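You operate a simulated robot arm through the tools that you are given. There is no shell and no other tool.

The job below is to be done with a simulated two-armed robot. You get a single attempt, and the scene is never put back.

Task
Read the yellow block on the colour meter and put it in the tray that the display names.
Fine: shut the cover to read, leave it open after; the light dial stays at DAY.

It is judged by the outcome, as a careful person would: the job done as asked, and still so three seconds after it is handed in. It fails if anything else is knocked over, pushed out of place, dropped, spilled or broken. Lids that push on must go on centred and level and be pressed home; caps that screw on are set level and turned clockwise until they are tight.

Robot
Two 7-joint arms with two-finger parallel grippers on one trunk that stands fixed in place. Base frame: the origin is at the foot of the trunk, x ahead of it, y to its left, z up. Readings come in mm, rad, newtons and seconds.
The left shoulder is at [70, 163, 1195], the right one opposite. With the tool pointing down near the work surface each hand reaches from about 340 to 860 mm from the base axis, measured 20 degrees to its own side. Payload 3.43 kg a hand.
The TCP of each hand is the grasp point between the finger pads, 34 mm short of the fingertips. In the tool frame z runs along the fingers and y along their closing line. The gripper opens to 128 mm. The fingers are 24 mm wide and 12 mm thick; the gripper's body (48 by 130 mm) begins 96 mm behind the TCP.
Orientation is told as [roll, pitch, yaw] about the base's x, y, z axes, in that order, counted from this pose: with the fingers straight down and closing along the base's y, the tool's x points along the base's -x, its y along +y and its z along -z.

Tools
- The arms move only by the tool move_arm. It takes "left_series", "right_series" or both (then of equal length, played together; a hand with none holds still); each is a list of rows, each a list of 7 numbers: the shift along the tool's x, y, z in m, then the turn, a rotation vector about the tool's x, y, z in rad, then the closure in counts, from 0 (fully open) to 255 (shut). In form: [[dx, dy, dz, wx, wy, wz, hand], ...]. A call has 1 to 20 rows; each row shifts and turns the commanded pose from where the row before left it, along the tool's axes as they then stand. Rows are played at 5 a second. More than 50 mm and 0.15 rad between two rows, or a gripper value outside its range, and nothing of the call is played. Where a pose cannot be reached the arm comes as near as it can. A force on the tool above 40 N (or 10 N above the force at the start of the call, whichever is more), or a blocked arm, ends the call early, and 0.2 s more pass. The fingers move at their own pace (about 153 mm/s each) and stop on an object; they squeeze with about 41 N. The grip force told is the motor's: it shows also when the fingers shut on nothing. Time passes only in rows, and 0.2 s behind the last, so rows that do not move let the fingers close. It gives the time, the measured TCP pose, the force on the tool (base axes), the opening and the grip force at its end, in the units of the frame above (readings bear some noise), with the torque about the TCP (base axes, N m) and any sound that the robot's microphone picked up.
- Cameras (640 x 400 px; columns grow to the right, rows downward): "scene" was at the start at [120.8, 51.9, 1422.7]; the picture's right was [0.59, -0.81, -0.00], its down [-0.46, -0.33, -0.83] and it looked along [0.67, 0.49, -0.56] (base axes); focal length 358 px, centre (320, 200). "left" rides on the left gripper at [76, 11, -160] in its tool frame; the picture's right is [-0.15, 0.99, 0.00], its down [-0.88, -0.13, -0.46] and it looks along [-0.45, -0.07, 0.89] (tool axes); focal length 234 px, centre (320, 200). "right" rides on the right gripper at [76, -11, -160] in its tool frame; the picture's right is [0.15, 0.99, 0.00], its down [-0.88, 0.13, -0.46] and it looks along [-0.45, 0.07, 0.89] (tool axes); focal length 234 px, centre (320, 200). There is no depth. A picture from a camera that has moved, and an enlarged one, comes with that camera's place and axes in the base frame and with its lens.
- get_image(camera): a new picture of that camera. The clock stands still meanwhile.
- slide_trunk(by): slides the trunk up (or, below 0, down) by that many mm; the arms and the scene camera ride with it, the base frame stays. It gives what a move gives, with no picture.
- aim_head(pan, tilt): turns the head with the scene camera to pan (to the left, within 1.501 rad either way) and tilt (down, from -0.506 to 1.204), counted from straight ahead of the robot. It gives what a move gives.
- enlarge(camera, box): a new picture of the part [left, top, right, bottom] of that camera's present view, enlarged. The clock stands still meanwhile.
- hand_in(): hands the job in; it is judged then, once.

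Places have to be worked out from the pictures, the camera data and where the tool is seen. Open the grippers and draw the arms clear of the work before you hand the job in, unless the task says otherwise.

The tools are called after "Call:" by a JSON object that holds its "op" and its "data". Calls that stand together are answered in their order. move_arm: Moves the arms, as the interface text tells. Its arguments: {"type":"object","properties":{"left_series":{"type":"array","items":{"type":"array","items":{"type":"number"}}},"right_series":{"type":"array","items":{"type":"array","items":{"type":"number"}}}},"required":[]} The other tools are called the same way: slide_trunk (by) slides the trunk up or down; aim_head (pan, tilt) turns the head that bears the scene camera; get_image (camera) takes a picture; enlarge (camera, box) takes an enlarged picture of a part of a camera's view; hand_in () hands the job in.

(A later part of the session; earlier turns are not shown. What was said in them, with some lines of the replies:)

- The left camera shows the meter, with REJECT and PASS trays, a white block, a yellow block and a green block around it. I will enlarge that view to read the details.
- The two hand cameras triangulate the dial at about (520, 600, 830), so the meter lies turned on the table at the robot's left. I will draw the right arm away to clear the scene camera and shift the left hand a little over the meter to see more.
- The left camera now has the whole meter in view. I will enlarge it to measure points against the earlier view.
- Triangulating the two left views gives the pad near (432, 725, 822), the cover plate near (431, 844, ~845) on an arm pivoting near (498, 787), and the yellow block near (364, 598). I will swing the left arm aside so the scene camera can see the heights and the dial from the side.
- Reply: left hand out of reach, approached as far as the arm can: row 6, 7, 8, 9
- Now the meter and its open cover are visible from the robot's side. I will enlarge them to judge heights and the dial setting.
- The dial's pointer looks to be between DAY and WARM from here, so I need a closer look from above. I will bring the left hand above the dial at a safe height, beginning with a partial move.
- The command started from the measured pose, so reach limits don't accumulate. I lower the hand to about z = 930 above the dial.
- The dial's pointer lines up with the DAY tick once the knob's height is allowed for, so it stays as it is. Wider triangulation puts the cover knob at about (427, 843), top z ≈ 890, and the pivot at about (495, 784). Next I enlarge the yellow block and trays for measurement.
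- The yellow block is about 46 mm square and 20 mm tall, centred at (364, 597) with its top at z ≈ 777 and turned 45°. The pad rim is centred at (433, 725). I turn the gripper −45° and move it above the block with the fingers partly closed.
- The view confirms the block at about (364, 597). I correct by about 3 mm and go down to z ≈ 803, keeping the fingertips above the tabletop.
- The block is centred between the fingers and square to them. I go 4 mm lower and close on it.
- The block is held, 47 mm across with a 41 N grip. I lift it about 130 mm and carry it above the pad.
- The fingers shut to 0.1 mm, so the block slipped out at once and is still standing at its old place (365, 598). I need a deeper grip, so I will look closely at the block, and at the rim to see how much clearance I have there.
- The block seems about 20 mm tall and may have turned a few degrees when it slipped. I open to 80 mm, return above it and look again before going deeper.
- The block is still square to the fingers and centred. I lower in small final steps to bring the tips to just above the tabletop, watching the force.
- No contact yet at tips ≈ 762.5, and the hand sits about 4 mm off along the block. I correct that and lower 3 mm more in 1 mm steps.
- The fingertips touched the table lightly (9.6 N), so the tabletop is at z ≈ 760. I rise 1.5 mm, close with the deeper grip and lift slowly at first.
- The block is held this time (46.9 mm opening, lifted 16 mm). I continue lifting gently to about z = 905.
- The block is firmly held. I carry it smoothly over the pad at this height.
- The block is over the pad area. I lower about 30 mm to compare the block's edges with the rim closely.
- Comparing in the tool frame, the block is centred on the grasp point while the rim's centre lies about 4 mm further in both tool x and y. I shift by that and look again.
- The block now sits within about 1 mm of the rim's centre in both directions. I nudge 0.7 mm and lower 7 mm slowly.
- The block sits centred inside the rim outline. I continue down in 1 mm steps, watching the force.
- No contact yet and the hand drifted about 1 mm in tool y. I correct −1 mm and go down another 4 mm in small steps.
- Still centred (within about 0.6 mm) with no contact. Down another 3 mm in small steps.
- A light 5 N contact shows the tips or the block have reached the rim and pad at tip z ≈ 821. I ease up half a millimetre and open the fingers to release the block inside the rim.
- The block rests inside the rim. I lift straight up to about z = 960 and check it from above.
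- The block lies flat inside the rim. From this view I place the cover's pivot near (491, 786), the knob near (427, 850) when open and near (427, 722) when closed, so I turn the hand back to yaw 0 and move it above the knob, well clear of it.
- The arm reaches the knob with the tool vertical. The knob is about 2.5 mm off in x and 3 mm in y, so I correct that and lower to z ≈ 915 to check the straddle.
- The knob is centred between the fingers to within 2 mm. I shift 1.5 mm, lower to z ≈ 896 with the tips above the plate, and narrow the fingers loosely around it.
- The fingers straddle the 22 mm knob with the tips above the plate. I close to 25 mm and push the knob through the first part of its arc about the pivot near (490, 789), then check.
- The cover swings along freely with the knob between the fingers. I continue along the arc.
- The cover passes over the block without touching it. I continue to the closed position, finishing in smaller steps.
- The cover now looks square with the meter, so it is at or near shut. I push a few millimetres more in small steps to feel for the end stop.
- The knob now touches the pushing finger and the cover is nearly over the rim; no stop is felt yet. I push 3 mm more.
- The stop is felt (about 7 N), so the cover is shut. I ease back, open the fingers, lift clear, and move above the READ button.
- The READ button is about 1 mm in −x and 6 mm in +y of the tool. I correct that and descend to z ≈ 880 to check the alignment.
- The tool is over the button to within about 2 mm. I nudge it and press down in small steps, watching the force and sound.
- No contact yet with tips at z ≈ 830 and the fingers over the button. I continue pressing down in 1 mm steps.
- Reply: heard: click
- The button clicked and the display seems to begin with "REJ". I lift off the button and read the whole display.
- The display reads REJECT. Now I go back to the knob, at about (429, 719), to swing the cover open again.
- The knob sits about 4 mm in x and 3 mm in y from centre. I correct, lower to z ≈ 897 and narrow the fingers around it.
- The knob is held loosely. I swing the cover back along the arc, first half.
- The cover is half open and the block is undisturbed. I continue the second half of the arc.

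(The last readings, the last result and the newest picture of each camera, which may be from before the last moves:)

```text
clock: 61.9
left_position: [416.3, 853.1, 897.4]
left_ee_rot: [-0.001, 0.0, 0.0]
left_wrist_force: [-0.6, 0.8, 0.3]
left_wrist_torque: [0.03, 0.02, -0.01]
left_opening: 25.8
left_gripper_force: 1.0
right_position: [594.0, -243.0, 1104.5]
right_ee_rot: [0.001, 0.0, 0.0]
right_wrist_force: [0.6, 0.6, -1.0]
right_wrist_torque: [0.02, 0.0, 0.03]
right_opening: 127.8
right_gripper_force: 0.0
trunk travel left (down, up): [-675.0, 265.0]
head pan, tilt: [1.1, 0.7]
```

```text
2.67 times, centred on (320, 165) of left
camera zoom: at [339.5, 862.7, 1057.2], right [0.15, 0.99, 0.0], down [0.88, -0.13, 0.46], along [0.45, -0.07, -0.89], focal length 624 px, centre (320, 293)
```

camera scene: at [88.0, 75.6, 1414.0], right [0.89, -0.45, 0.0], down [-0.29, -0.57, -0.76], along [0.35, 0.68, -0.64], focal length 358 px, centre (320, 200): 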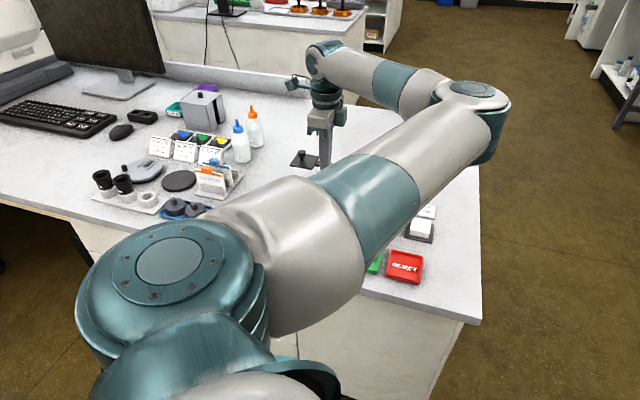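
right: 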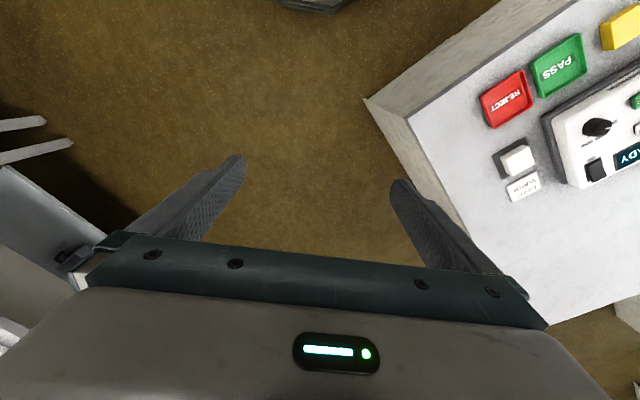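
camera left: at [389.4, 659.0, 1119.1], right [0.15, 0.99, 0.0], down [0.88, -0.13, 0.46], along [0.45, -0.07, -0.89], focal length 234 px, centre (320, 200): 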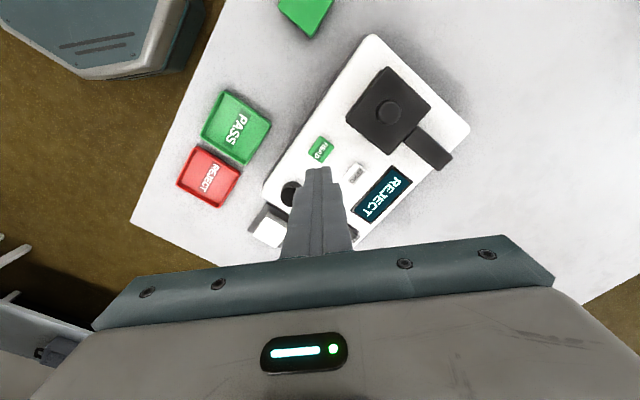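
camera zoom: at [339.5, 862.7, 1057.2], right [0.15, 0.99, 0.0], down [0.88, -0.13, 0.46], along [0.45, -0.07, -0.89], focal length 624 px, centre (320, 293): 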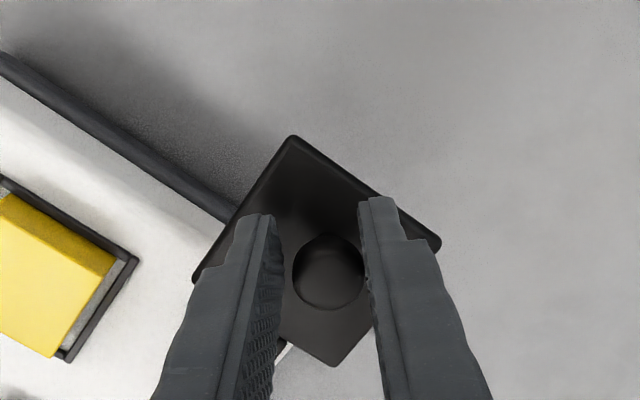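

The cover is within about 2° of its original open position. I nudge it 3 mm further along the arc to reach the stop.

Call:
{"op": "move_arm", "data": {"left_series": [[-0.001, 0.001, 0, 0, 0, 0, 204], [-0.001, 0.001, 0, 0, 0, 0, 204], [-0.001, 0.001, 0, 0, 0, 0, 204], [0, 0, 0, 0, 0, 0, 204]]}}

Call:
{"op": "enlarge", "data": {"camera": "left", "box": [220, 90, 420, 240]}}

```text
clock: 62.9
left_position: [420.3, 853.7, 897.1]
left_ee_rot: [-0.001, 0.001, -0.002]
left_wrist_force: [-1.0, 0.1, 0.4]
left_wrist_torque: [0.01, 0.01, 0.02]
left_opening: 25.5
left_gripper_force: 0.1
right_position: [595.4, -244.0, 1103.7]
right_ee_rot: [0.001, 0.0, -0.001]
right_wrist_force: [0.1, 0.3, 0.1]
right_wrist_torque: [-0.01, 0.04, 0.01]
right_opening: 128.2
right_gripper_force: 0.0
trunk travel left (down, up): [-675.0, 265.0]
head pan, tilt: [1.1, 0.7]
```

```text
2.67 times, centred on (320, 165) of left
camera zoom: at [343.0, 865.3, 1057.3], right [0.15, 0.99, 0.0], down [0.88, -0.13, 0.46], along [0.45, -0.07, -0.89], focal length 624 px, centre (320, 293)
```

zoom: 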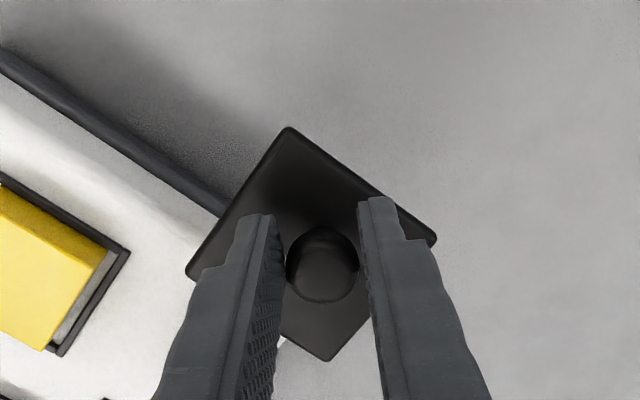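

Almost identical to the starting view. I give one more 2 mm push to be sure it is fully open, then release and lift.

Call:
{"op": "move_arm", "data": {"left_series": [[-0.001, 0.001, 0, 0, 0, 0, 204], [-0.001, 0.001, 0, 0, 0, 0, 204], [0, 0, 0, 0, 0, 0, 204]]}}

```text
clock: 63.7
left_position: [421.6, 856.2, 897.8]
left_ee_rot: [0.001, -0.001, -0.001]
left_wrist_force: [0.0, -2.4, 0.2]
left_wrist_torque: [-0.03, 0.04, -0.02]
left_opening: 26.7
left_gripper_force: 0.8
right_position: [595.3, -243.0, 1104.3]
right_ee_rot: [0.0, -0.001, 0.0]
right_wrist_force: [-0.3, -0.5, -0.1]
right_wrist_torque: [0.02, 0.02, -0.01]
right_opening: 128.1
right_gripper_force: 0.0
trunk travel left (down, up): [-675.0, 265.0]
head pan, tilt: [1.1, 0.7]
```

The open stop is felt (2.4 N). I release, lift clear, return above the pad and turn the gripper to −45° for the block.

Call:
{"op": "move_arm", "data": {"left_series": [[0, -0.001, 0, 0, 0, 0, 170], [0, 0, 0, 0, 0, 0, 140], [0, 0, -0.02, 0, 0, 0, 130], [0, 0, -0.03, 0, 0, 0, 130], [0, 0, -0.02, 0, 0, 0, 130], [-0.003, -0.032, 0, 0, 0, 0, 100], [-0.003, -0.032, 0, 0, 0, 0, 100], [-0.003, -0.032, 0, 0, 0, 0, 100], [-0.003, -0.032, 0, 0, 0, 0, 100], [0, 0, 0, 0, 0, 0.131, 100], [0, 0, 0, 0, 0, 0.131, 100], [0, 0, 0, 0, 0, 0.131, 100], [0, 0, 0, 0, 0, 0.131, 100], [0, 0, 0, 0, 0, 0.131, 100], [0, 0, 0, 0, 0, 0.13, 100], [0, 0, 0, 0, 0, 0, 100]]}}

Call:
{"op": "get_image", "data": {"camera": "left"}}

Call:
{"op": "enlarge", "data": {"camera": "left", "box": [220, 60, 420, 210]}}

```text
clock: 67.1
left_position: [434.2, 727.4, 966.5]
left_ee_rot: [0.0, 0.0, -0.786]
left_wrist_force: [-0.7, 0.0, -0.1]
left_wrist_torque: [0.0, 0.02, 0.01]
left_opening: 77.7
left_gripper_force: 0.1
right_position: [594.9, -243.4, 1103.9]
right_ee_rot: [0.001, 0.0, 0.001]
right_wrist_force: [0.3, 0.0, 0.5]
right_wrist_torque: [0.0, 0.02, 0.0]
right_opening: 127.9
right_gripper_force: 0.0
trunk travel left (down, up): [-675.0, 265.0]
head pan, tilt: [1.1, 0.7]
```

```text
taken
camera left: at [387.4, 788.4, 1126.5], right [0.8, 0.59, 0.0], down [0.53, -0.72, 0.46], along [0.27, -0.37, -0.89], focal length 234 px, centre (320, 200)
```

left: 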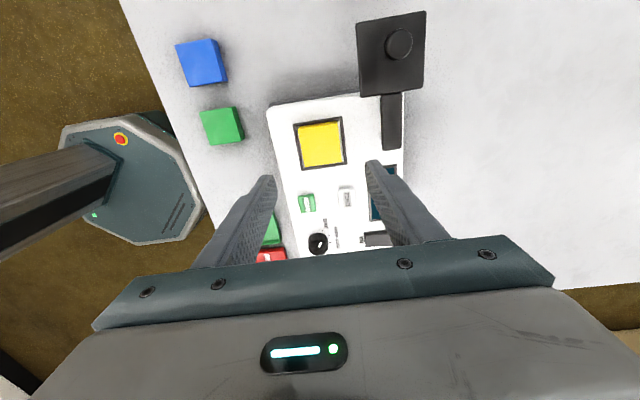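

```text
2.67 times, centred on (320, 135) of left
camera zoom: at [387.4, 788.4, 1126.5], right [0.8, 0.59, 0.0], down [0.53, -0.72, 0.46], along [0.27, -0.37, -0.89], focal length 624 px, centre (320, 373)
```

zoom: 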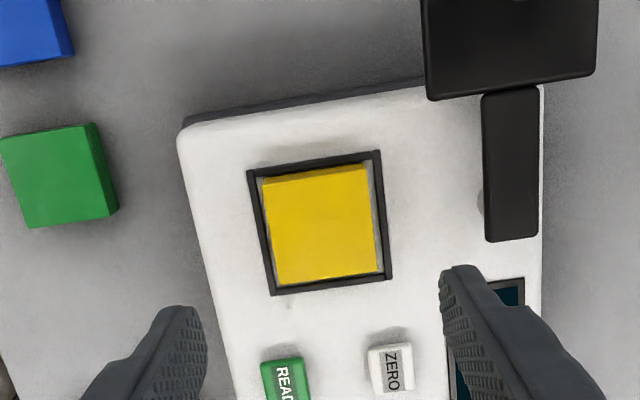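

The cover is back in its open place and the block sits undisturbed. I shift 3 mm and descend around the block to z ≈ 872.

Call:
{"op": "move_arm", "data": {"left_series": [[0.003, 0.0004, 0.02, 0, 0, 0, 100], [0, 0, 0.03, 0, 0, 0, 100], [0, 0, 0.03, 0, 0, 0, 100], [0, 0, 0.014, 0, 0, 0, 100], [0, 0, 0, 0, 0, 0, 100]]}}

Call:
{"op": "enlarge", "data": {"camera": "left", "box": [220, 90, 420, 240]}}

```text
clock: 68.3
left_position: [428.6, 729.2, 873.0]
left_ee_rot: [0.0, 0.0, -0.784]
left_wrist_force: [0.3, 0.3, 1.0]
left_wrist_torque: [0.04, 0.01, -0.02]
left_opening: 77.7
left_gripper_force: 0.1
right_position: [595.0, -244.0, 1104.4]
right_ee_rot: [-0.001, 0.0, 0.0]
right_wrist_force: [-0.2, -0.2, 0.0]
right_wrist_torque: [0.0, -0.01, -0.02]
right_opening: 128.0
right_gripper_force: 0.1
trunk travel left (down, up): [-675.0, 265.0]
head pan, tilt: [1.1, 0.7]
```

```text
2.67 times, centred on (320, 165) of left
camera zoom: at [382.3, 790.5, 1033.5], right [0.8, 0.6, 0.0], down [0.53, -0.71, 0.46], along [0.27, -0.37, -0.89], focal length 624 px, centre (320, 293)
```

zoom: 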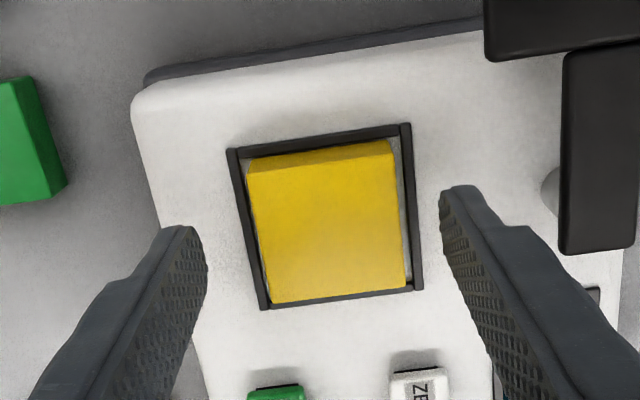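

The block is centred within about 2 mm. I shift 2 mm and go down slowly until the tips are just above the rim.

Call:
{"op": "move_arm", "data": {"left_series": [[-0.0005, 0.002, 0.006, 0, 0, 0, 100], [0, 0, 0.006, 0, 0, 0, 100], [0, 0, 0.003, 0, 0, 0, 100], [0, 0, 0.001, 0, 0, 0, 100], [0, 0, 0.001, 0, 0, 0, 100], [0, 0, 0, 0, 0, 0, 100]]}}

Call:
{"op": "enlarge", "data": {"camera": "left", "box": [220, 90, 420, 240]}}

```text
clock: 69.7
left_position: [434.5, 731.4, 857.1]
left_ee_rot: [0.001, -0.001, -0.786]
left_wrist_force: [-0.7, -0.7, 0.4]
left_wrist_torque: [0.02, 0.0, 0.0]
left_opening: 77.8
left_gripper_force: 0.0
right_position: [594.9, -243.1, 1104.1]
right_ee_rot: [0.0, -0.001, -0.001]
right_wrist_force: [0.1, -0.1, 0.2]
right_wrist_torque: [0.01, 0.0, 0.03]
right_opening: 128.1
right_gripper_force: 0.0
trunk travel left (down, up): [-675.0, 265.0]
head pan, tilt: [1.1, 0.7]
```

```text
2.67 times, centred on (320, 165) of left
camera zoom: at [387.4, 792.5, 1015.9], right [0.8, 0.6, 0.0], down [0.53, -0.71, 0.46], along [0.27, -0.37, -0.89], focal length 624 px, centre (320, 293)
```

zoom: 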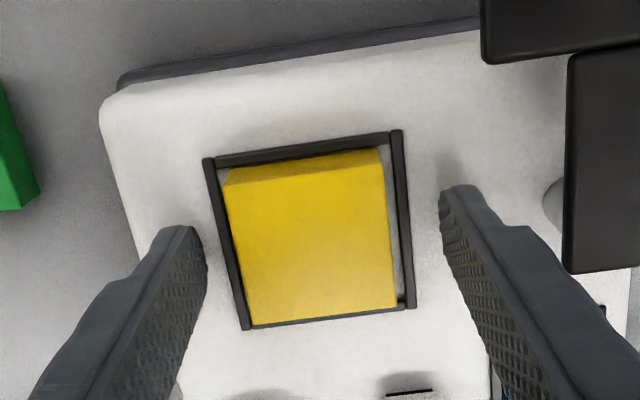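

The position noise moved me about 2.5 mm past centre. I correct that, then check before going lower.

Call:
{"op": "move_arm", "data": {"left_series": [[0.0015, -0.0023, 0, 0, 0, 0, 100], [0, 0, 0.001, 0, 0, 0, 110], [0, 0, 0, 0, 0, 0, 120], [0, 0, 0, 0, 0, 0, 130], [0, 0, 0, 0, 0, 0, 130]]}}

Call:
{"op": "enlarge", "data": {"camera": "left", "box": [220, 90, 420, 240]}}

```text
clock: 70.9
left_position: [431.8, 730.5, 854.5]
left_ee_rot: [-0.001, 0.0, -0.786]
left_wrist_force: [-1.1, 0.4, -0.3]
left_wrist_torque: [-0.01, -0.02, -0.01]
left_opening: 62.6
left_gripper_force: 0.0
right_position: [594.7, -242.8, 1104.5]
right_ee_rot: [0.001, 0.0, -0.001]
right_wrist_force: [-0.5, -0.4, 1.2]
right_wrist_torque: [0.01, -0.02, 0.02]
right_opening: 127.9
right_gripper_force: 0.1
trunk travel left (down, up): [-675.0, 265.0]
head pan, tilt: [1.1, 0.7]
```

```text
2.67 times, centred on (320, 165) of left
camera zoom: at [384.9, 791.2, 1015.0], right [0.8, 0.6, 0.0], down [0.53, -0.71, 0.46], along [0.27, -0.37, -0.89], focal length 624 px, centre (320, 293)
```

zoom: 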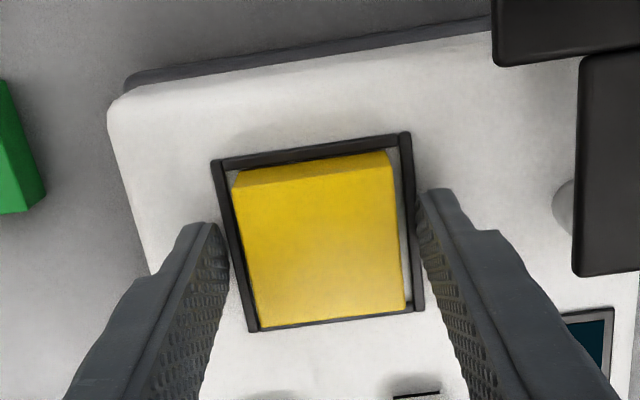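

The block is now centred between the fingers. I rise about 1.5 mm so the tips clear the rim, then close gently and grip.

Call:
{"op": "move_arm", "data": {"left_series": [[0, 0, -0.0015, 0, 0, 0, 130], [0, 0, 0, 0, 0, 0, 145], [0, 0, 0, 0, 0, 0, 155], [0, 0, 0, 0, 0, 0, 160], [0, 0, 0, 0, 0, 0, 160]]}}

Call:
{"op": "enlarge", "data": {"camera": "left", "box": [220, 90, 420, 240]}}

```text
clock: 72.1
left_position: [430.1, 729.5, 857.2]
left_ee_rot: [0.0, 0.001, -0.785]
left_wrist_force: [-0.5, 0.6, 1.1]
left_wrist_torque: [0.03, 0.01, 0.01]
left_opening: 48.3
left_gripper_force: 0.1
right_position: [595.2, -243.0, 1104.2]
right_ee_rot: [0.0, 0.0, -0.001]
right_wrist_force: [-0.4, 0.7, 0.8]
right_wrist_torque: [0.01, 0.0, 0.0]
right_opening: 127.8
right_gripper_force: 0.0
trunk travel left (down, up): [-675.0, 265.0]
head pan, tilt: [1.1, 0.7]
```

```text
2.67 times, centred on (320, 165) of left
camera zoom: at [384.5, 790.9, 1016.6], right [0.8, 0.6, 0.0], down [0.53, -0.72, 0.46], along [0.27, -0.37, -0.89], focal length 624 px, centre (320, 293)
```

zoom: 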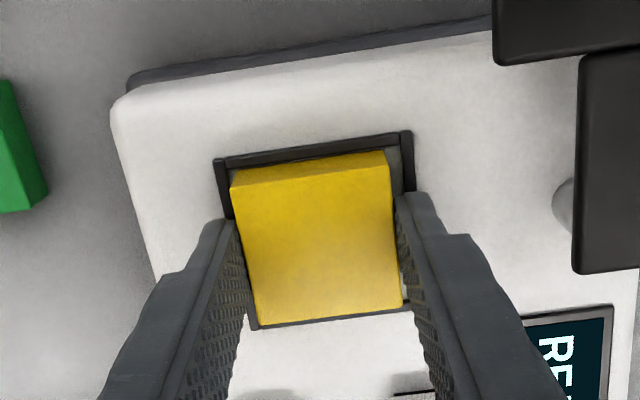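

The fingers are around the block (48 mm) above the rim. I go 1 mm lower, close fully and lift very slowly.

Call:
{"op": "move_arm", "data": {"left_series": [[0, 0, 0.001, 0, 0, 0, 160], [0, 0, 0, 0, 0, 0, 255], [0, 0, 0, 0, 0, 0, 255], [0, 0, 0, 0, 0, 0, 255], [0, 0, -0.001, 0, 0, 0, 255], [0, 0, -0.002, 0, 0, 0, 255], [0, 0, -0.002, 0, 0, 0, 255], [0, 0, -0.003, 0, 0, 0, 255], [0, 0, -0.004, 0, 0, 0, 255], [0, 0, 0, 0, 0, 0, 255]]}}

Call:
{"op": "enlarge", "data": {"camera": "left", "box": [220, 90, 420, 240]}}

```text
clock: 74.3
left_position: [430.4, 731.3, 867.6]
left_ee_rot: [0.0, 0.0, -0.787]
left_wrist_force: [0.5, 0.1, -1.2]
left_wrist_torque: [0.0, 0.06, 0.01]
left_opening: 46.9
left_gripper_force: 40.9
right_position: [595.8, -242.2, 1104.8]
right_ee_rot: [0.002, 0.0, 0.0]
right_wrist_force: [-0.3, 0.4, -0.6]
right_wrist_torque: [-0.02, 0.0, 0.02]
right_opening: 127.9
right_gripper_force: 0.0
trunk travel left (down, up): [-675.0, 265.0]
head pan, tilt: [1.1, 0.7]
```

```text
2.67 times, centred on (320, 165) of left
camera zoom: at [384.4, 791.9, 1027.3], right [0.8, 0.6, 0.0], down [0.53, -0.71, 0.46], along [0.27, -0.37, -0.89], focal length 624 px, centre (320, 293)
```

zoom: 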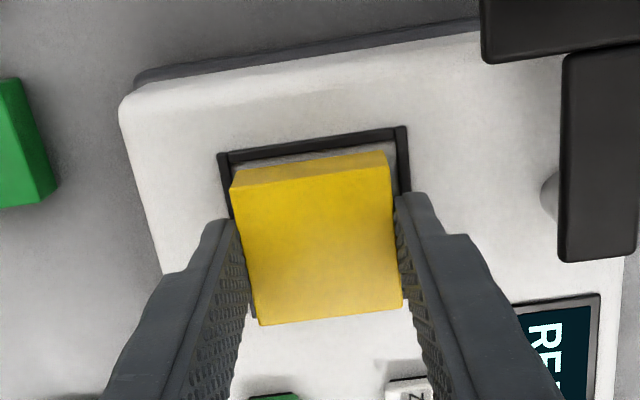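

The block is held. I lift on gently to about z = 935.

Call:
{"op": "move_arm", "data": {"left_series": [[0, 0, -0.005, 0, 0, 0, 255], [0, 0, -0.01, 0, 0, 0, 255], [0, 0, -0.014, 0, 0, 0, 255], [0, 0, -0.015, 0, 0, 0, 255], [0, 0, -0.014, 0, 0, 0, 255], [0, 0, -0.008, 0, 0, 0, 255], [0, 0, 0, 0, 0, 0, 255]]}}

Call:
{"op": "move_arm", "data": {"left_series": [[-0.006, -0.0035, 0, 0, 0, 0, 255], [-0.012, -0.007, 0, 0, 0, 0, 255], [-0.018, -0.0105, 0, 0, 0, 0, 255], [-0.021, -0.0125, 0, 0, 0, 0, 255], [-0.021, -0.0125, 0, 0, 0, 0, 255], [-0.021, -0.0125, 0, 0, 0, 0, 255], [-0.021, -0.0125, 0, 0, 0, 0, 255], [-0.021, -0.0125, 0, 0, 0, 0, 255], [-0.021, -0.0125, 0, 0, 0, 0, 255], [-0.021, -0.0125, 0, 0, 0, 0, 255], [-0.02, -0.0115, 0, 0, 0, 0, 255], [-0.015, -0.009, 0, 0, 0, 0, 255], [-0.01, -0.006, 0, 0, 0, 0, 255], [-0.0055, -0.004, 0, 0, 0, 0, 255], [0, 0, 0, 0, 0, 0, 255]]}}

Call:
{"op": "get_image", "data": {"camera": "left"}}

Call:
{"op": "enlarge", "data": {"camera": "left", "box": [200, 60, 440, 240]}}

```text
clock: 75.9
left_position: [430.9, 730.1, 932.1]
left_ee_rot: [-0.001, 0.001, -0.784]
left_wrist_force: [0.0, 0.5, -0.9]
left_wrist_torque: [0.01, 0.01, 0.01]
left_opening: 46.9
left_gripper_force: 41.3
right_position: [595.6, -242.4, 1104.4]
right_ee_rot: [-0.001, 0.0, -0.001]
right_wrist_force: [-0.2, 0.6, 0.3]
right_wrist_torque: [-0.02, 0.02, -0.03]
right_opening: 128.1
right_gripper_force: 0.1
trunk travel left (down, up): [-675.0, 265.0]
head pan, tilt: [1.1, 0.7]
```

```text
clock: 79.1
left_position: [498.4, 469.0, 934.4]
left_ee_rot: [-0.001, -0.001, -0.785]
left_wrist_force: [-0.4, -0.4, -0.9]
left_wrist_torque: [0.01, -0.01, -0.05]
left_opening: 47.0
left_gripper_force: 40.9
right_position: [595.1, -243.0, 1104.2]
right_ee_rot: [-0.001, 0.0, 0.0]
right_wrist_force: [-0.2, -0.1, 0.0]
right_wrist_torque: [0.01, 0.02, -0.03]
right_opening: 128.1
right_gripper_force: 0.1
trunk travel left (down, up): [-675.0, 265.0]
head pan, tilt: [1.1, 0.7]
```

```text
taken
camera left: at [451.1, 528.9, 1093.7], right [0.8, 0.6, 0.0], down [0.53, -0.71, 0.46], along [0.27, -0.37, -0.89], focal length 234 px, centre (320, 200)
```

left: 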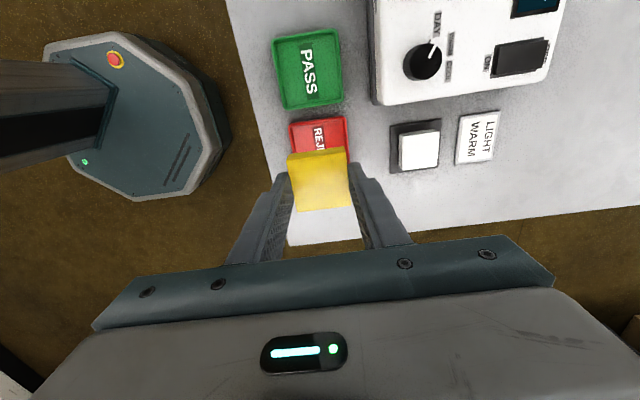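

```text
2.22 times, centred on (320, 150) of left
camera zoom: at [451.1, 528.9, 1093.7], right [0.8, 0.6, 0.0], down [0.53, -0.71, 0.46], along [0.27, -0.37, -0.89], focal length 520 px, centre (320, 311)
```

zoom: 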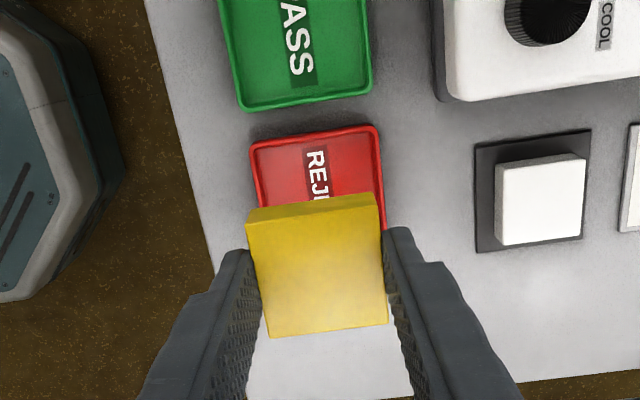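

The block is above the REJECT tray. I enlarge the trays to judge their inner width and wall height before lowering.

Call:
{"op": "enlarge", "data": {"camera": "left", "box": [260, 20, 360, 160]}}

Call:
{"op": "get_image", "data": {"camera": "scene"}}

```text
2.86 times, centred on (310, 90) of left
camera zoom: at [451.1, 528.9, 1093.7], right [0.8, 0.6, 0.0], down [0.53, -0.71, 0.46], along [0.27, -0.37, -0.89], focal length 669 px, centre (349, 514)
```

zoom: 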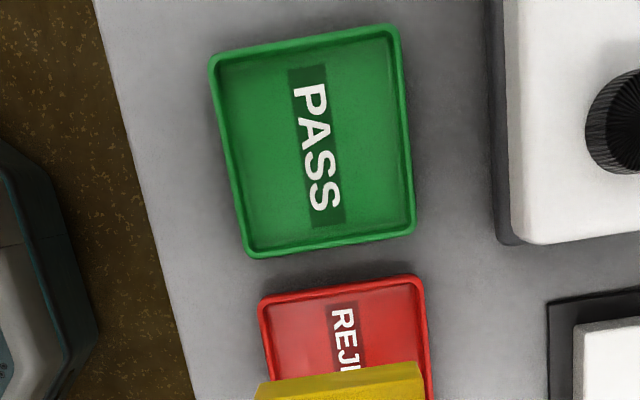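

```text
taken
camera scene: at [88.1, 75.6, 1414.0], right [0.89, -0.45, 0.0], down [-0.29, -0.57, -0.76], along [0.35, 0.68, -0.64], focal length 358 px, centre (320, 200)
```

scene: 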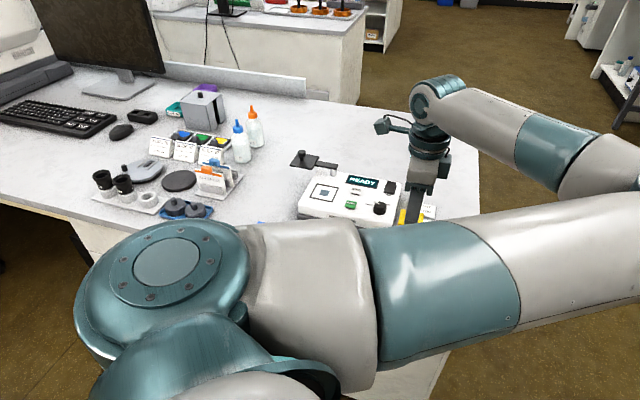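

The REJECT tray is about 76 mm square, centred roughly 11 mm in −x of the tool, with too little inner room for the fingers below the wall top. I shift over its centre and lower to about 20 mm above the walls.

Call:
{"op": "move_arm", "data": {"left_series": [[-0.006, -0.0005, 0, 0, 0, 0, 255], [-0.005, 0, 0.01, 0, 0, 0, 255], [0, 0, 0.02, 0, 0, 0, 255], [0, 0, 0.022, 0, 0, 0, 255], [0, 0, 0.022, 0, 0, 0, 255], [0, 0, 0.018, 0, 0, 0, 255], [0, 0, 0.01, 0, 0, 0, 255], [0, 0, 0.004, 0, 0, 0, 255], [0, 0, 0, 0, 0, 0, 255]]}}

Call:
{"op": "enlarge", "data": {"camera": "left", "box": [220, 70, 420, 220]}}

```text
clock: 81.1
left_position: [504.2, 459.2, 826.1]
left_ee_rot: [-0.001, 0.0, -0.787]
left_wrist_force: [0.0, -1.1, -1.5]
left_wrist_torque: [0.0, -0.01, 0.01]
left_opening: 47.2
left_gripper_force: 41.2
right_position: [596.9, -243.7, 1104.7]
right_ee_rot: [-0.001, 0.0, -0.001]
right_wrist_force: [0.9, 0.5, -0.2]
right_wrist_torque: [0.03, 0.0, 0.02]
right_opening: 127.9
right_gripper_force: 0.0
trunk travel left (down, up): [-675.0, 265.0]
head pan, tilt: [1.1, 0.7]
```

```text
2.67 times, centred on (320, 145) of left
camera zoom: at [458.8, 520.8, 986.9], right [0.8, 0.6, 0.0], down [0.53, -0.71, 0.46], along [0.27, -0.37, -0.89], focal length 624 px, centre (320, 347)
```

zoom: 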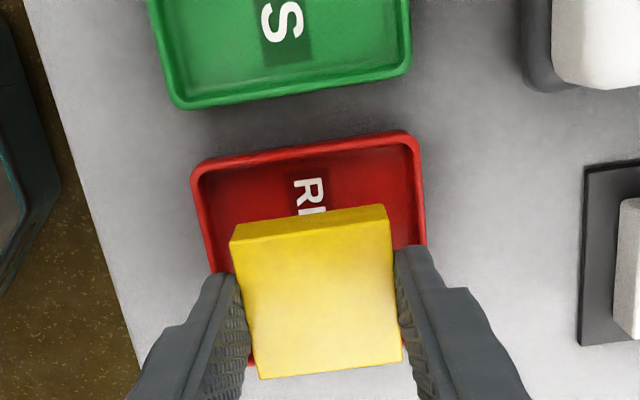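

The block is centred over the REJECT tray to within 2 mm. I lower further, finishing in small steps and watching for contact with the walls.

Call:
{"op": "move_arm", "data": {"left_series": [[-0.0012, 0, 0.004, 0, 0, 0, 255], [0, 0, 0.006, 0, 0, 0, 255], [0, 0, 0.003, 0, 0, 0, 255], [0, 0, 0.002, 0, 0, 0, 255], [0, 0, 0.001, 0, 0, 0, 255], [0, 0, 0, 0, 0, 0, 255]]}}

Call:
{"op": "enlarge", "data": {"camera": "left", "box": [220, 70, 420, 220]}}

```text
clock: 82.5
left_position: [505.6, 457.0, 810.4]
left_ee_rot: [0.001, 0.0, -0.785]
left_wrist_force: [-0.1, 0.3, -0.2]
left_wrist_torque: [0.0, 0.02, -0.03]
left_opening: 47.2
left_gripper_force: 41.4
right_position: [595.5, -243.6, 1103.4]
right_ee_rot: [0.002, 0.002, -0.001]
right_wrist_force: [0.6, -1.3, -0.1]
right_wrist_torque: [0.02, 0.02, 0.02]
right_opening: 127.9
right_gripper_force: 0.1
trunk travel left (down, up): [-675.0, 265.0]
head pan, tilt: [1.1, 0.7]
```

```text
2.67 times, centred on (320, 145) of left
camera zoom: at [459.8, 519.0, 970.8], right [0.8, 0.6, 0.0], down [0.53, -0.72, 0.46], along [0.27, -0.37, -0.89], focal length 624 px, centre (320, 347)
```

zoom: 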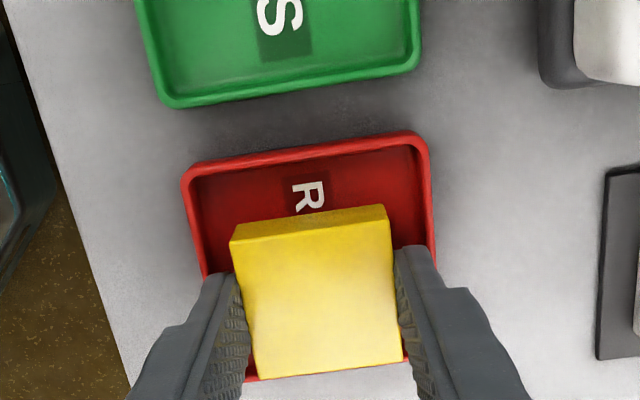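

Still centred and no contact with tips at z ≈ 776. I continue down in 1 mm steps.

Call:
{"op": "move_arm", "data": {"left_series": [[0.0015, 0, 0.001, 0, 0, 0, 255], [0, 0, 0.001, 0, 0, 0, 255], [0, 0, 0.001, 0, 0, 0, 255], [0, 0, 0.001, 0, 0, 0, 255], [0, 0, 0, 0, 0, 0, 255]]}}

Call:
{"op": "enlarge", "data": {"camera": "left", "box": [220, 70, 420, 220]}}

```text
clock: 83.7
left_position: [505.4, 459.4, 808.2]
left_ee_rot: [0.0, 0.001, -0.784]
left_wrist_force: [-0.4, 0.2, -0.5]
left_wrist_torque: [0.01, -0.02, 0.0]
left_opening: 46.9
left_gripper_force: 41.1
right_position: [595.4, -242.7, 1104.5]
right_ee_rot: [0.001, -0.001, 0.001]
right_wrist_force: [-0.3, -0.3, -0.1]
right_wrist_torque: [-0.01, 0.01, 0.01]
right_opening: 128.0
right_gripper_force: 0.0
trunk travel left (down, up): [-675.0, 265.0]
head pan, tilt: [1.1, 0.7]
```

```text
2.67 times, centred on (320, 145) of left
camera zoom: at [458.8, 520.4, 967.0], right [0.8, 0.6, 0.0], down [0.53, -0.72, 0.46], along [0.27, -0.37, -0.89], focal length 624 px, centre (320, 347)
```

zoom: 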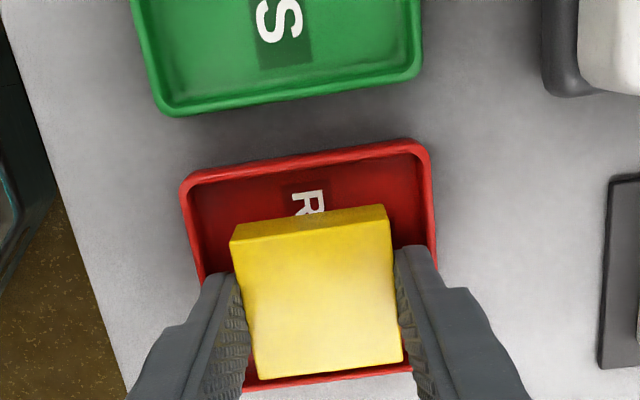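

No contact yet; down another 4 mm in small steps.

Call:
{"op": "move_arm", "data": {"left_series": [[0, 0, 0.001, 0, 0, 0, 255], [0, 0, 0.001, 0, 0, 0, 255], [0, 0, 0.001, 0, 0, 0, 255], [0, 0, 0.001, 0, 0, 0, 255], [0, 0, 0, 0, 0, 0, 255]]}}

Call:
{"op": "enlarge", "data": {"camera": "left", "box": [220, 70, 420, 220]}}

```text
clock: 84.9
left_position: [504.5, 459.1, 803.6]
left_ee_rot: [-0.001, 0.001, -0.788]
left_wrist_force: [0.4, -0.4, -0.8]
left_wrist_torque: [0.02, -0.02, 0.0]
left_opening: 46.9
left_gripper_force: 41.3
right_position: [595.5, -243.2, 1104.2]
right_ee_rot: [0.002, -0.002, -0.001]
right_wrist_force: [-0.7, 0.0, -0.2]
right_wrist_torque: [-0.01, 0.0, 0.0]
right_opening: 128.0
right_gripper_force: 0.1
trunk travel left (down, up): [-675.0, 265.0]
head pan, tilt: [1.1, 0.7]
```

```text
2.67 times, centred on (320, 145) of left
camera zoom: at [458.8, 520.4, 963.4], right [0.8, 0.6, 0.0], down [0.53, -0.72, 0.46], along [0.27, -0.37, -0.89], focal length 624 px, centre (320, 347)
```

zoom: 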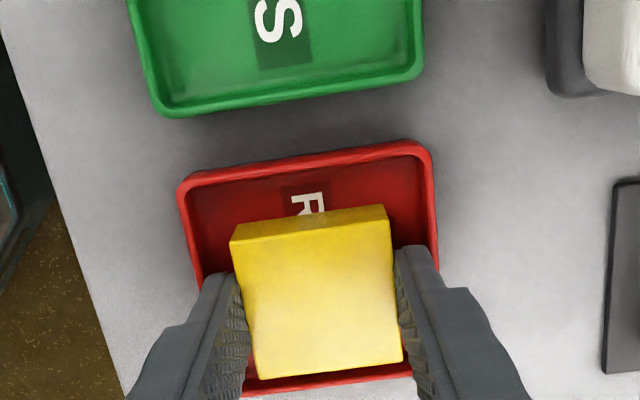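

Still free and centred. I go down 3 mm more in 1 mm steps.

Call:
{"op": "move_arm", "data": {"left_series": [[0, 0, 0.001, 0, 0, 0, 255], [0, 0, 0.001, 0, 0, 0, 255], [0, 0, 0.001, 0, 0, 0, 255], [0, 0, 0, 0, 0, 0, 255]]}}

Call:
{"op": "enlarge", "data": {"camera": "left", "box": [250, 100, 390, 220]}}

```text
clock: 85.9
left_position: [504.3, 459.7, 802.4]
left_ee_rot: [0.003, 0.001, -0.785]
left_wrist_force: [1.3, 2.7, 13.0]
left_wrist_torque: [-0.19, 0.16, 0.01]
left_opening: 47.3
left_gripper_force: 41.4
right_position: [594.4, -244.4, 1104.9]
right_ee_rot: [-0.001, 0.0, 0.001]
right_wrist_force: [-0.1, 0.3, -0.7]
right_wrist_torque: [-0.05, -0.01, 0.0]
right_opening: 128.1
right_gripper_force: 0.0
trunk travel left (down, up): [-675.0, 265.0]
head pan, tilt: [1.1, 0.7]
```

```text
3.33 times, centred on (320, 160) of left
camera zoom: at [458.2, 519.9, 962.4], right [0.8, 0.6, 0.0], down [0.53, -0.72, 0.46], along [0.27, -0.36, -0.89], focal length 781 px, centre (320, 333)
```

zoom: 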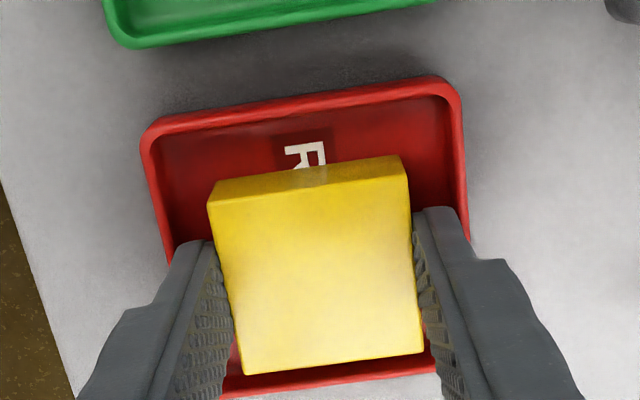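

A 13 N contact shows I have reached the wall tops or the tray floor. I rise 3 mm so the tips clear the walls, then open a little at a time.

Call:
{"op": "move_arm", "data": {"left_series": [[0, 0, -0.0015, 0, 0, 0, 255], [0, 0, -0.0015, 0, 0, 0, 255], [0, 0, 0, 0, 0, 0, 255], [0, 0, 0, 0, 0, 0, 158], [0, 0, 0, 0, 0, 0, 154], [0, 0, 0, 0, 0, 0, 150], [0, 0, 0, 0, 0, 0, 150]]}}

Call:
{"op": "enlarge", "data": {"camera": "left", "box": [250, 100, 390, 220]}}

```text
clock: 87.5
left_position: [506.2, 458.5, 803.3]
left_ee_rot: [-0.002, -0.002, -0.785]
left_wrist_force: [1.1, 2.8, -6.1]
left_wrist_torque: [0.16, -0.13, -0.01]
left_opening: 48.9
left_gripper_force: 0.1
right_position: [595.8, -242.6, 1104.5]
right_ee_rot: [0.0, 0.0, 0.0]
right_wrist_force: [0.5, 0.3, -0.4]
right_wrist_torque: [-0.01, -0.02, 0.01]
right_opening: 128.2
right_gripper_force: 0.1
trunk travel left (down, up): [-675.0, 265.0]
head pan, tilt: [1.1, 0.7]
```

```text
3.33 times, centred on (320, 160) of left
camera zoom: at [459.2, 520.2, 962.5], right [0.8, 0.6, 0.0], down [0.53, -0.71, 0.46], along [0.27, -0.37, -0.89], focal length 781 px, centre (320, 333)
```

zoom: 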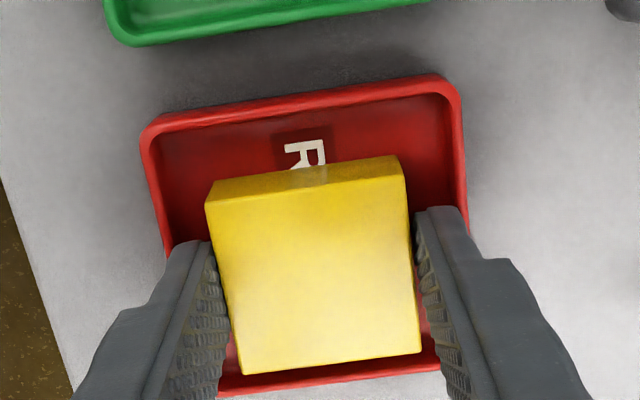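

The opening stopped at 48.9 mm with a downward pull: the fingers are inside the tray walls and just touching them, while the block is already free. I close slightly to 48 mm so neither side is pressed, then rise slowly.

Call:
{"op": "move_arm", "data": {"left_series": [[0, 0, 0, 0, 0, 0, 160], [0, 0, 0, 0, 0, 0, 160], [0, 0, 0, 0, 0, 0, 160]]}}

Call:
{"op": "enlarge", "data": {"camera": "left", "box": [250, 100, 390, 220]}}

```text
clock: 88.3
left_position: [505.8, 457.3, 803.8]
left_ee_rot: [-0.001, 0.0, -0.784]
left_wrist_force: [0.3, -1.0, 0.4]
left_wrist_torque: [0.0, -0.01, -0.02]
left_opening: 48.1
left_gripper_force: 0.4
right_position: [595.3, -242.8, 1104.7]
right_ee_rot: [-0.001, -0.001, 0.0]
right_wrist_force: [0.4, 0.0, -1.3]
right_wrist_torque: [0.02, -0.03, 0.02]
right_opening: 128.1
right_gripper_force: 0.0
trunk travel left (down, up): [-675.0, 265.0]
head pan, tilt: [1.1, 0.7]
```

```text
3.33 times, centred on (320, 160) of left
camera zoom: at [459.0, 519.6, 963.5], right [0.8, 0.6, 0.0], down [0.53, -0.72, 0.46], along [0.27, -0.37, -0.89], focal length 781 px, centre (320, 333)
```

zoom: 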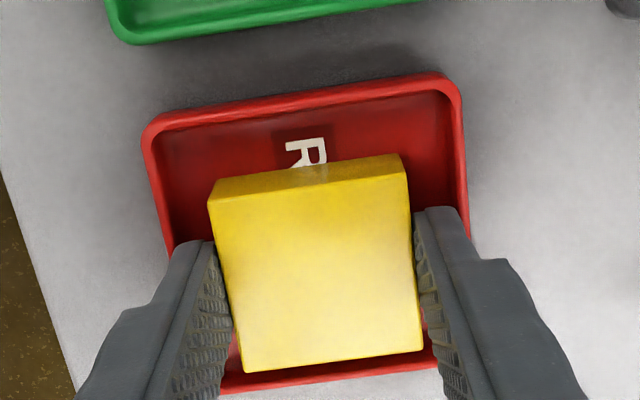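

The forces are back to zero at 48.1 mm opening. I rise 4 mm slowly and check that the block and the tray stay behind.

Call:
{"op": "move_arm", "data": {"left_series": [[0, 0, -0.001, 0, 0, 0, 160], [0, 0, -0.001, 0, 0, 0, 160], [0, 0, -0.001, 0, 0, 0, 160], [0, 0, -0.001, 0, 0, 0, 160], [0, 0, 0, 0, 0, 0, 160]]}}

Call:
{"op": "enlarge", "data": {"camera": "left", "box": [250, 100, 390, 220]}}

```text
clock: 89.5
left_position: [505.6, 458.2, 807.2]
left_ee_rot: [-0.001, 0.0, -0.785]
left_wrist_force: [-0.8, -0.3, -0.1]
left_wrist_torque: [-0.03, 0.0, 0.03]
left_opening: 48.1
left_gripper_force: 0.5
right_position: [596.6, -242.3, 1105.0]
right_ee_rot: [0.0, 0.0, 0.001]
right_wrist_force: [0.0, -0.4, -0.2]
right_wrist_torque: [0.03, 0.01, 0.05]
right_opening: 127.9
right_gripper_force: 0.0
trunk travel left (down, up): [-675.0, 265.0]
head pan, tilt: [1.1, 0.7]
```

```text
3.33 times, centred on (320, 160) of left
camera zoom: at [458.8, 519.7, 967.3], right [0.8, 0.6, 0.0], down [0.53, -0.71, 0.46], along [0.27, -0.37, -0.89], focal length 781 px, centre (320, 333)
```

zoom: 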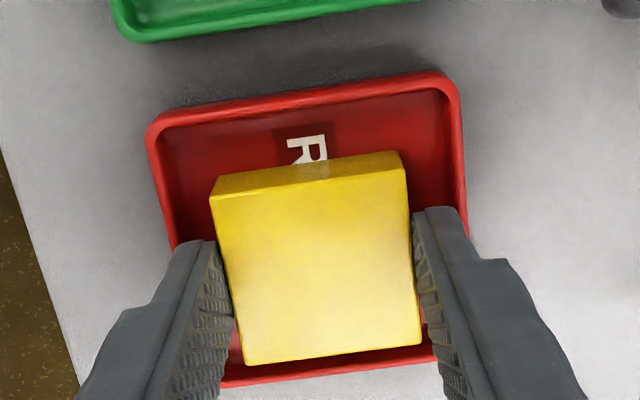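

The block stays down in the tray as the fingers rise. I continue slowly out of the tray, then open and lift away.

Call:
{"op": "move_arm", "data": {"left_series": [[0, 0, -0.002, 0, 0, 0, 160], [0, 0, -0.002, 0, 0, 0, 160], [0, 0, -0.003, 0, 0, 0, 160], [0, 0, -0.003, 0, 0, 0, 155], [0, 0, -0.004, 0, 0, 0, 150], [0, 0, -0.01, 0, 0, 0, 140], [0, 0, -0.02, 0, 0, 0, 130], [0, 0, -0.03, 0, 0, 0, 130], [0, 0, -0.03, 0, 0, 0, 130], [0, 0, -0.03, 0, 0, 0, 130], [0, 0, 0, 0, 0, 0, 130]]}}

Call:
{"op": "get_image", "data": {"camera": "left"}}

Call:
{"op": "enlarge", "data": {"camera": "left", "box": [240, 60, 400, 200]}}

```text
clock: 91.9
left_position: [505.5, 458.1, 941.2]
left_ee_rot: [0.001, 0.0, -0.784]
left_wrist_force: [-0.3, -0.5, 0.5]
left_wrist_torque: [-0.01, 0.03, 0.0]
left_opening: 62.8
left_gripper_force: 0.2
right_position: [596.0, -243.7, 1104.9]
right_ee_rot: [0.002, -0.001, 0.0]
right_wrist_force: [0.2, -0.3, -0.4]
right_wrist_torque: [-0.01, 0.0, 0.02]
right_opening: 128.0
right_gripper_force: 0.2
trunk travel left (down, up): [-675.0, 265.0]
head pan, tilt: [1.1, 0.7]
```

```text
taken
camera left: at [459.1, 519.4, 1101.3], right [0.8, 0.6, 0.0], down [0.53, -0.71, 0.46], along [0.27, -0.37, -0.89], focal length 234 px, centre (320, 200)
```

left: 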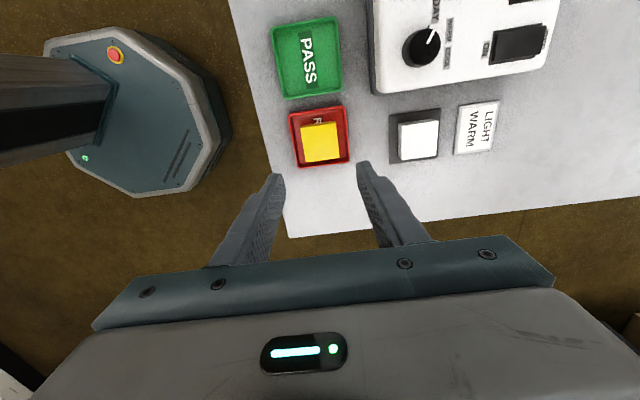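

```text
2.86 times, centred on (320, 130) of left
camera zoom: at [459.1, 519.4, 1101.3], right [0.8, 0.6, 0.0], down [0.53, -0.71, 0.46], along [0.27, -0.37, -0.89], focal length 669 px, centre (320, 400)
```

zoom: 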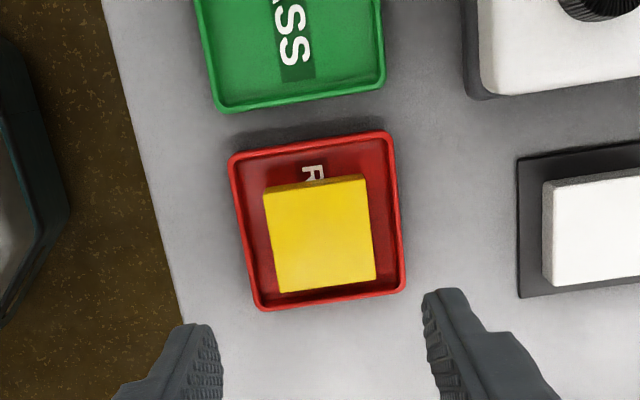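

The block lies flat in the REJECT tray and the tray is where it was. I raise the arm, open the gripper and move back so I can check the meter, cover and dial once more.

Call:
{"op": "move_arm", "data": {"left_series": [[0, 0, -0.04, 0, 0, 0, 100], [0, 0, -0.04, 0, 0, 0, 50], [0, 0, -0.04, 0, 0, 0, 0], [0, 0, -0.03, 0, 0, 0, 0], [0, 0, 0, 0, 0, -0.14, 0], [0, 0, 0, 0, 0, -0.14, 0], [0, 0, 0, 0, 0, -0.14, 0], [0, 0, 0, 0, 0, -0.14, 0], [0, 0, 0, 0, 0, -0.14, 0], [0, 0, 0, 0, 0, -0.085, 0], [0.01, 0.04, 0, 0, 0, 0, 0], [0.01, 0.04, 0, 0, 0, 0, 0], [0.01, 0.04, 0, 0, 0, 0, 0], [0.01, 0.04, 0, 0, 0, 0, 0], [0, 0, 0, 0, 0, 0, 0]]}}

Call:
{"op": "get_image", "data": {"camera": "left"}}

Call:
{"op": "enlarge", "data": {"camera": "left", "box": [200, 0, 500, 230]}}

```text
clock: 95.1
left_position: [465.0, 619.3, 1091.5]
left_ee_rot: [0.002, 0.0, -0.001]
left_wrist_force: [0.6, -0.9, -0.7]
left_wrist_torque: [0.01, 0.0, -0.01]
left_opening: 128.0
left_gripper_force: 0.0
right_position: [596.1, -243.8, 1103.2]
right_ee_rot: [0.002, 0.001, 0.0]
right_wrist_force: [0.1, -0.1, -0.4]
right_wrist_torque: [0.02, 0.02, -0.01]
right_opening: 127.9
right_gripper_force: 0.0
trunk travel left (down, up): [-675.0, 265.0]
head pan, tilt: [1.1, 0.7]
```

```text
taken
camera left: at [388.4, 629.8, 1251.9], right [0.15, 0.99, 0.0], down [0.88, -0.13, 0.46], along [0.45, -0.07, -0.89], focal length 234 px, centre (320, 200)
```

left: 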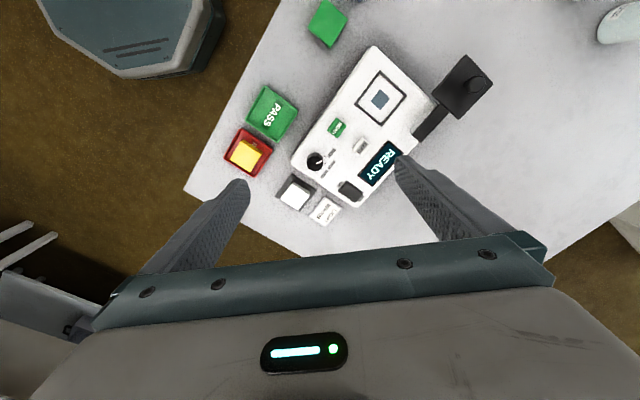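

```text
1.74 times, centred on (350, 115) of left
camera zoom: at [388.4, 629.8, 1251.9], right [0.15, 0.99, 0.0], down [0.88, -0.13, 0.46], along [0.45, -0.07, -0.89], focal length 407 px, centre (268, 348)
```

zoom: 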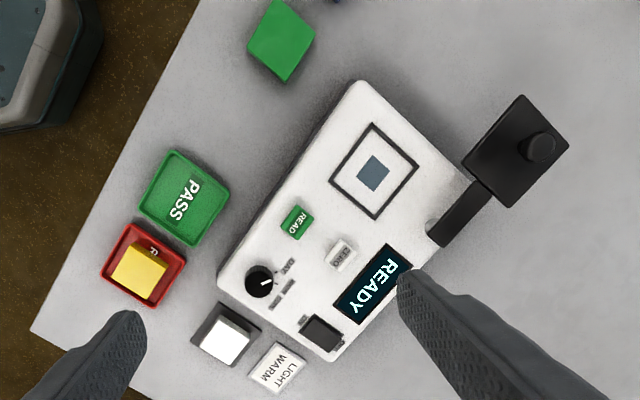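

Everything checks out: the block is in REJECT, the cover is open, the dial is still at DAY, and nothing else has moved. Both grippers are open and well above the work, so I hand in.

Call:
{"op": "hand_in", "data": {}}

```text
The job is handed in.
```

The display read REJECT with the cover shut, and the yellow block is now lying flat in the REJECT tray.

- **Reading:** I put the block on the pad, closed the cover, pressed READ once and heard it click.
- **Cover:** I swung it back open to its stop afterwards.
- **Light dial:** I never touched it, and the pointer was at DAY for the reading. There is a card beside the meter that says "LIGHT WARM". I followed your instruction and left the dial at DAY.
- **Slip:** On the first try the block slid out of the fingers as the arm began to lift. It stayed where it was standing, and a deeper grip held it.
- **Tray contact:** When I set the block down, the fingers touched the REJECT tray's inner walls. The tray is still where it was, within the camera's accuracy of a millimetre or two.

In the last picture nothing else looked moved. Both grippers are open and well above the work.
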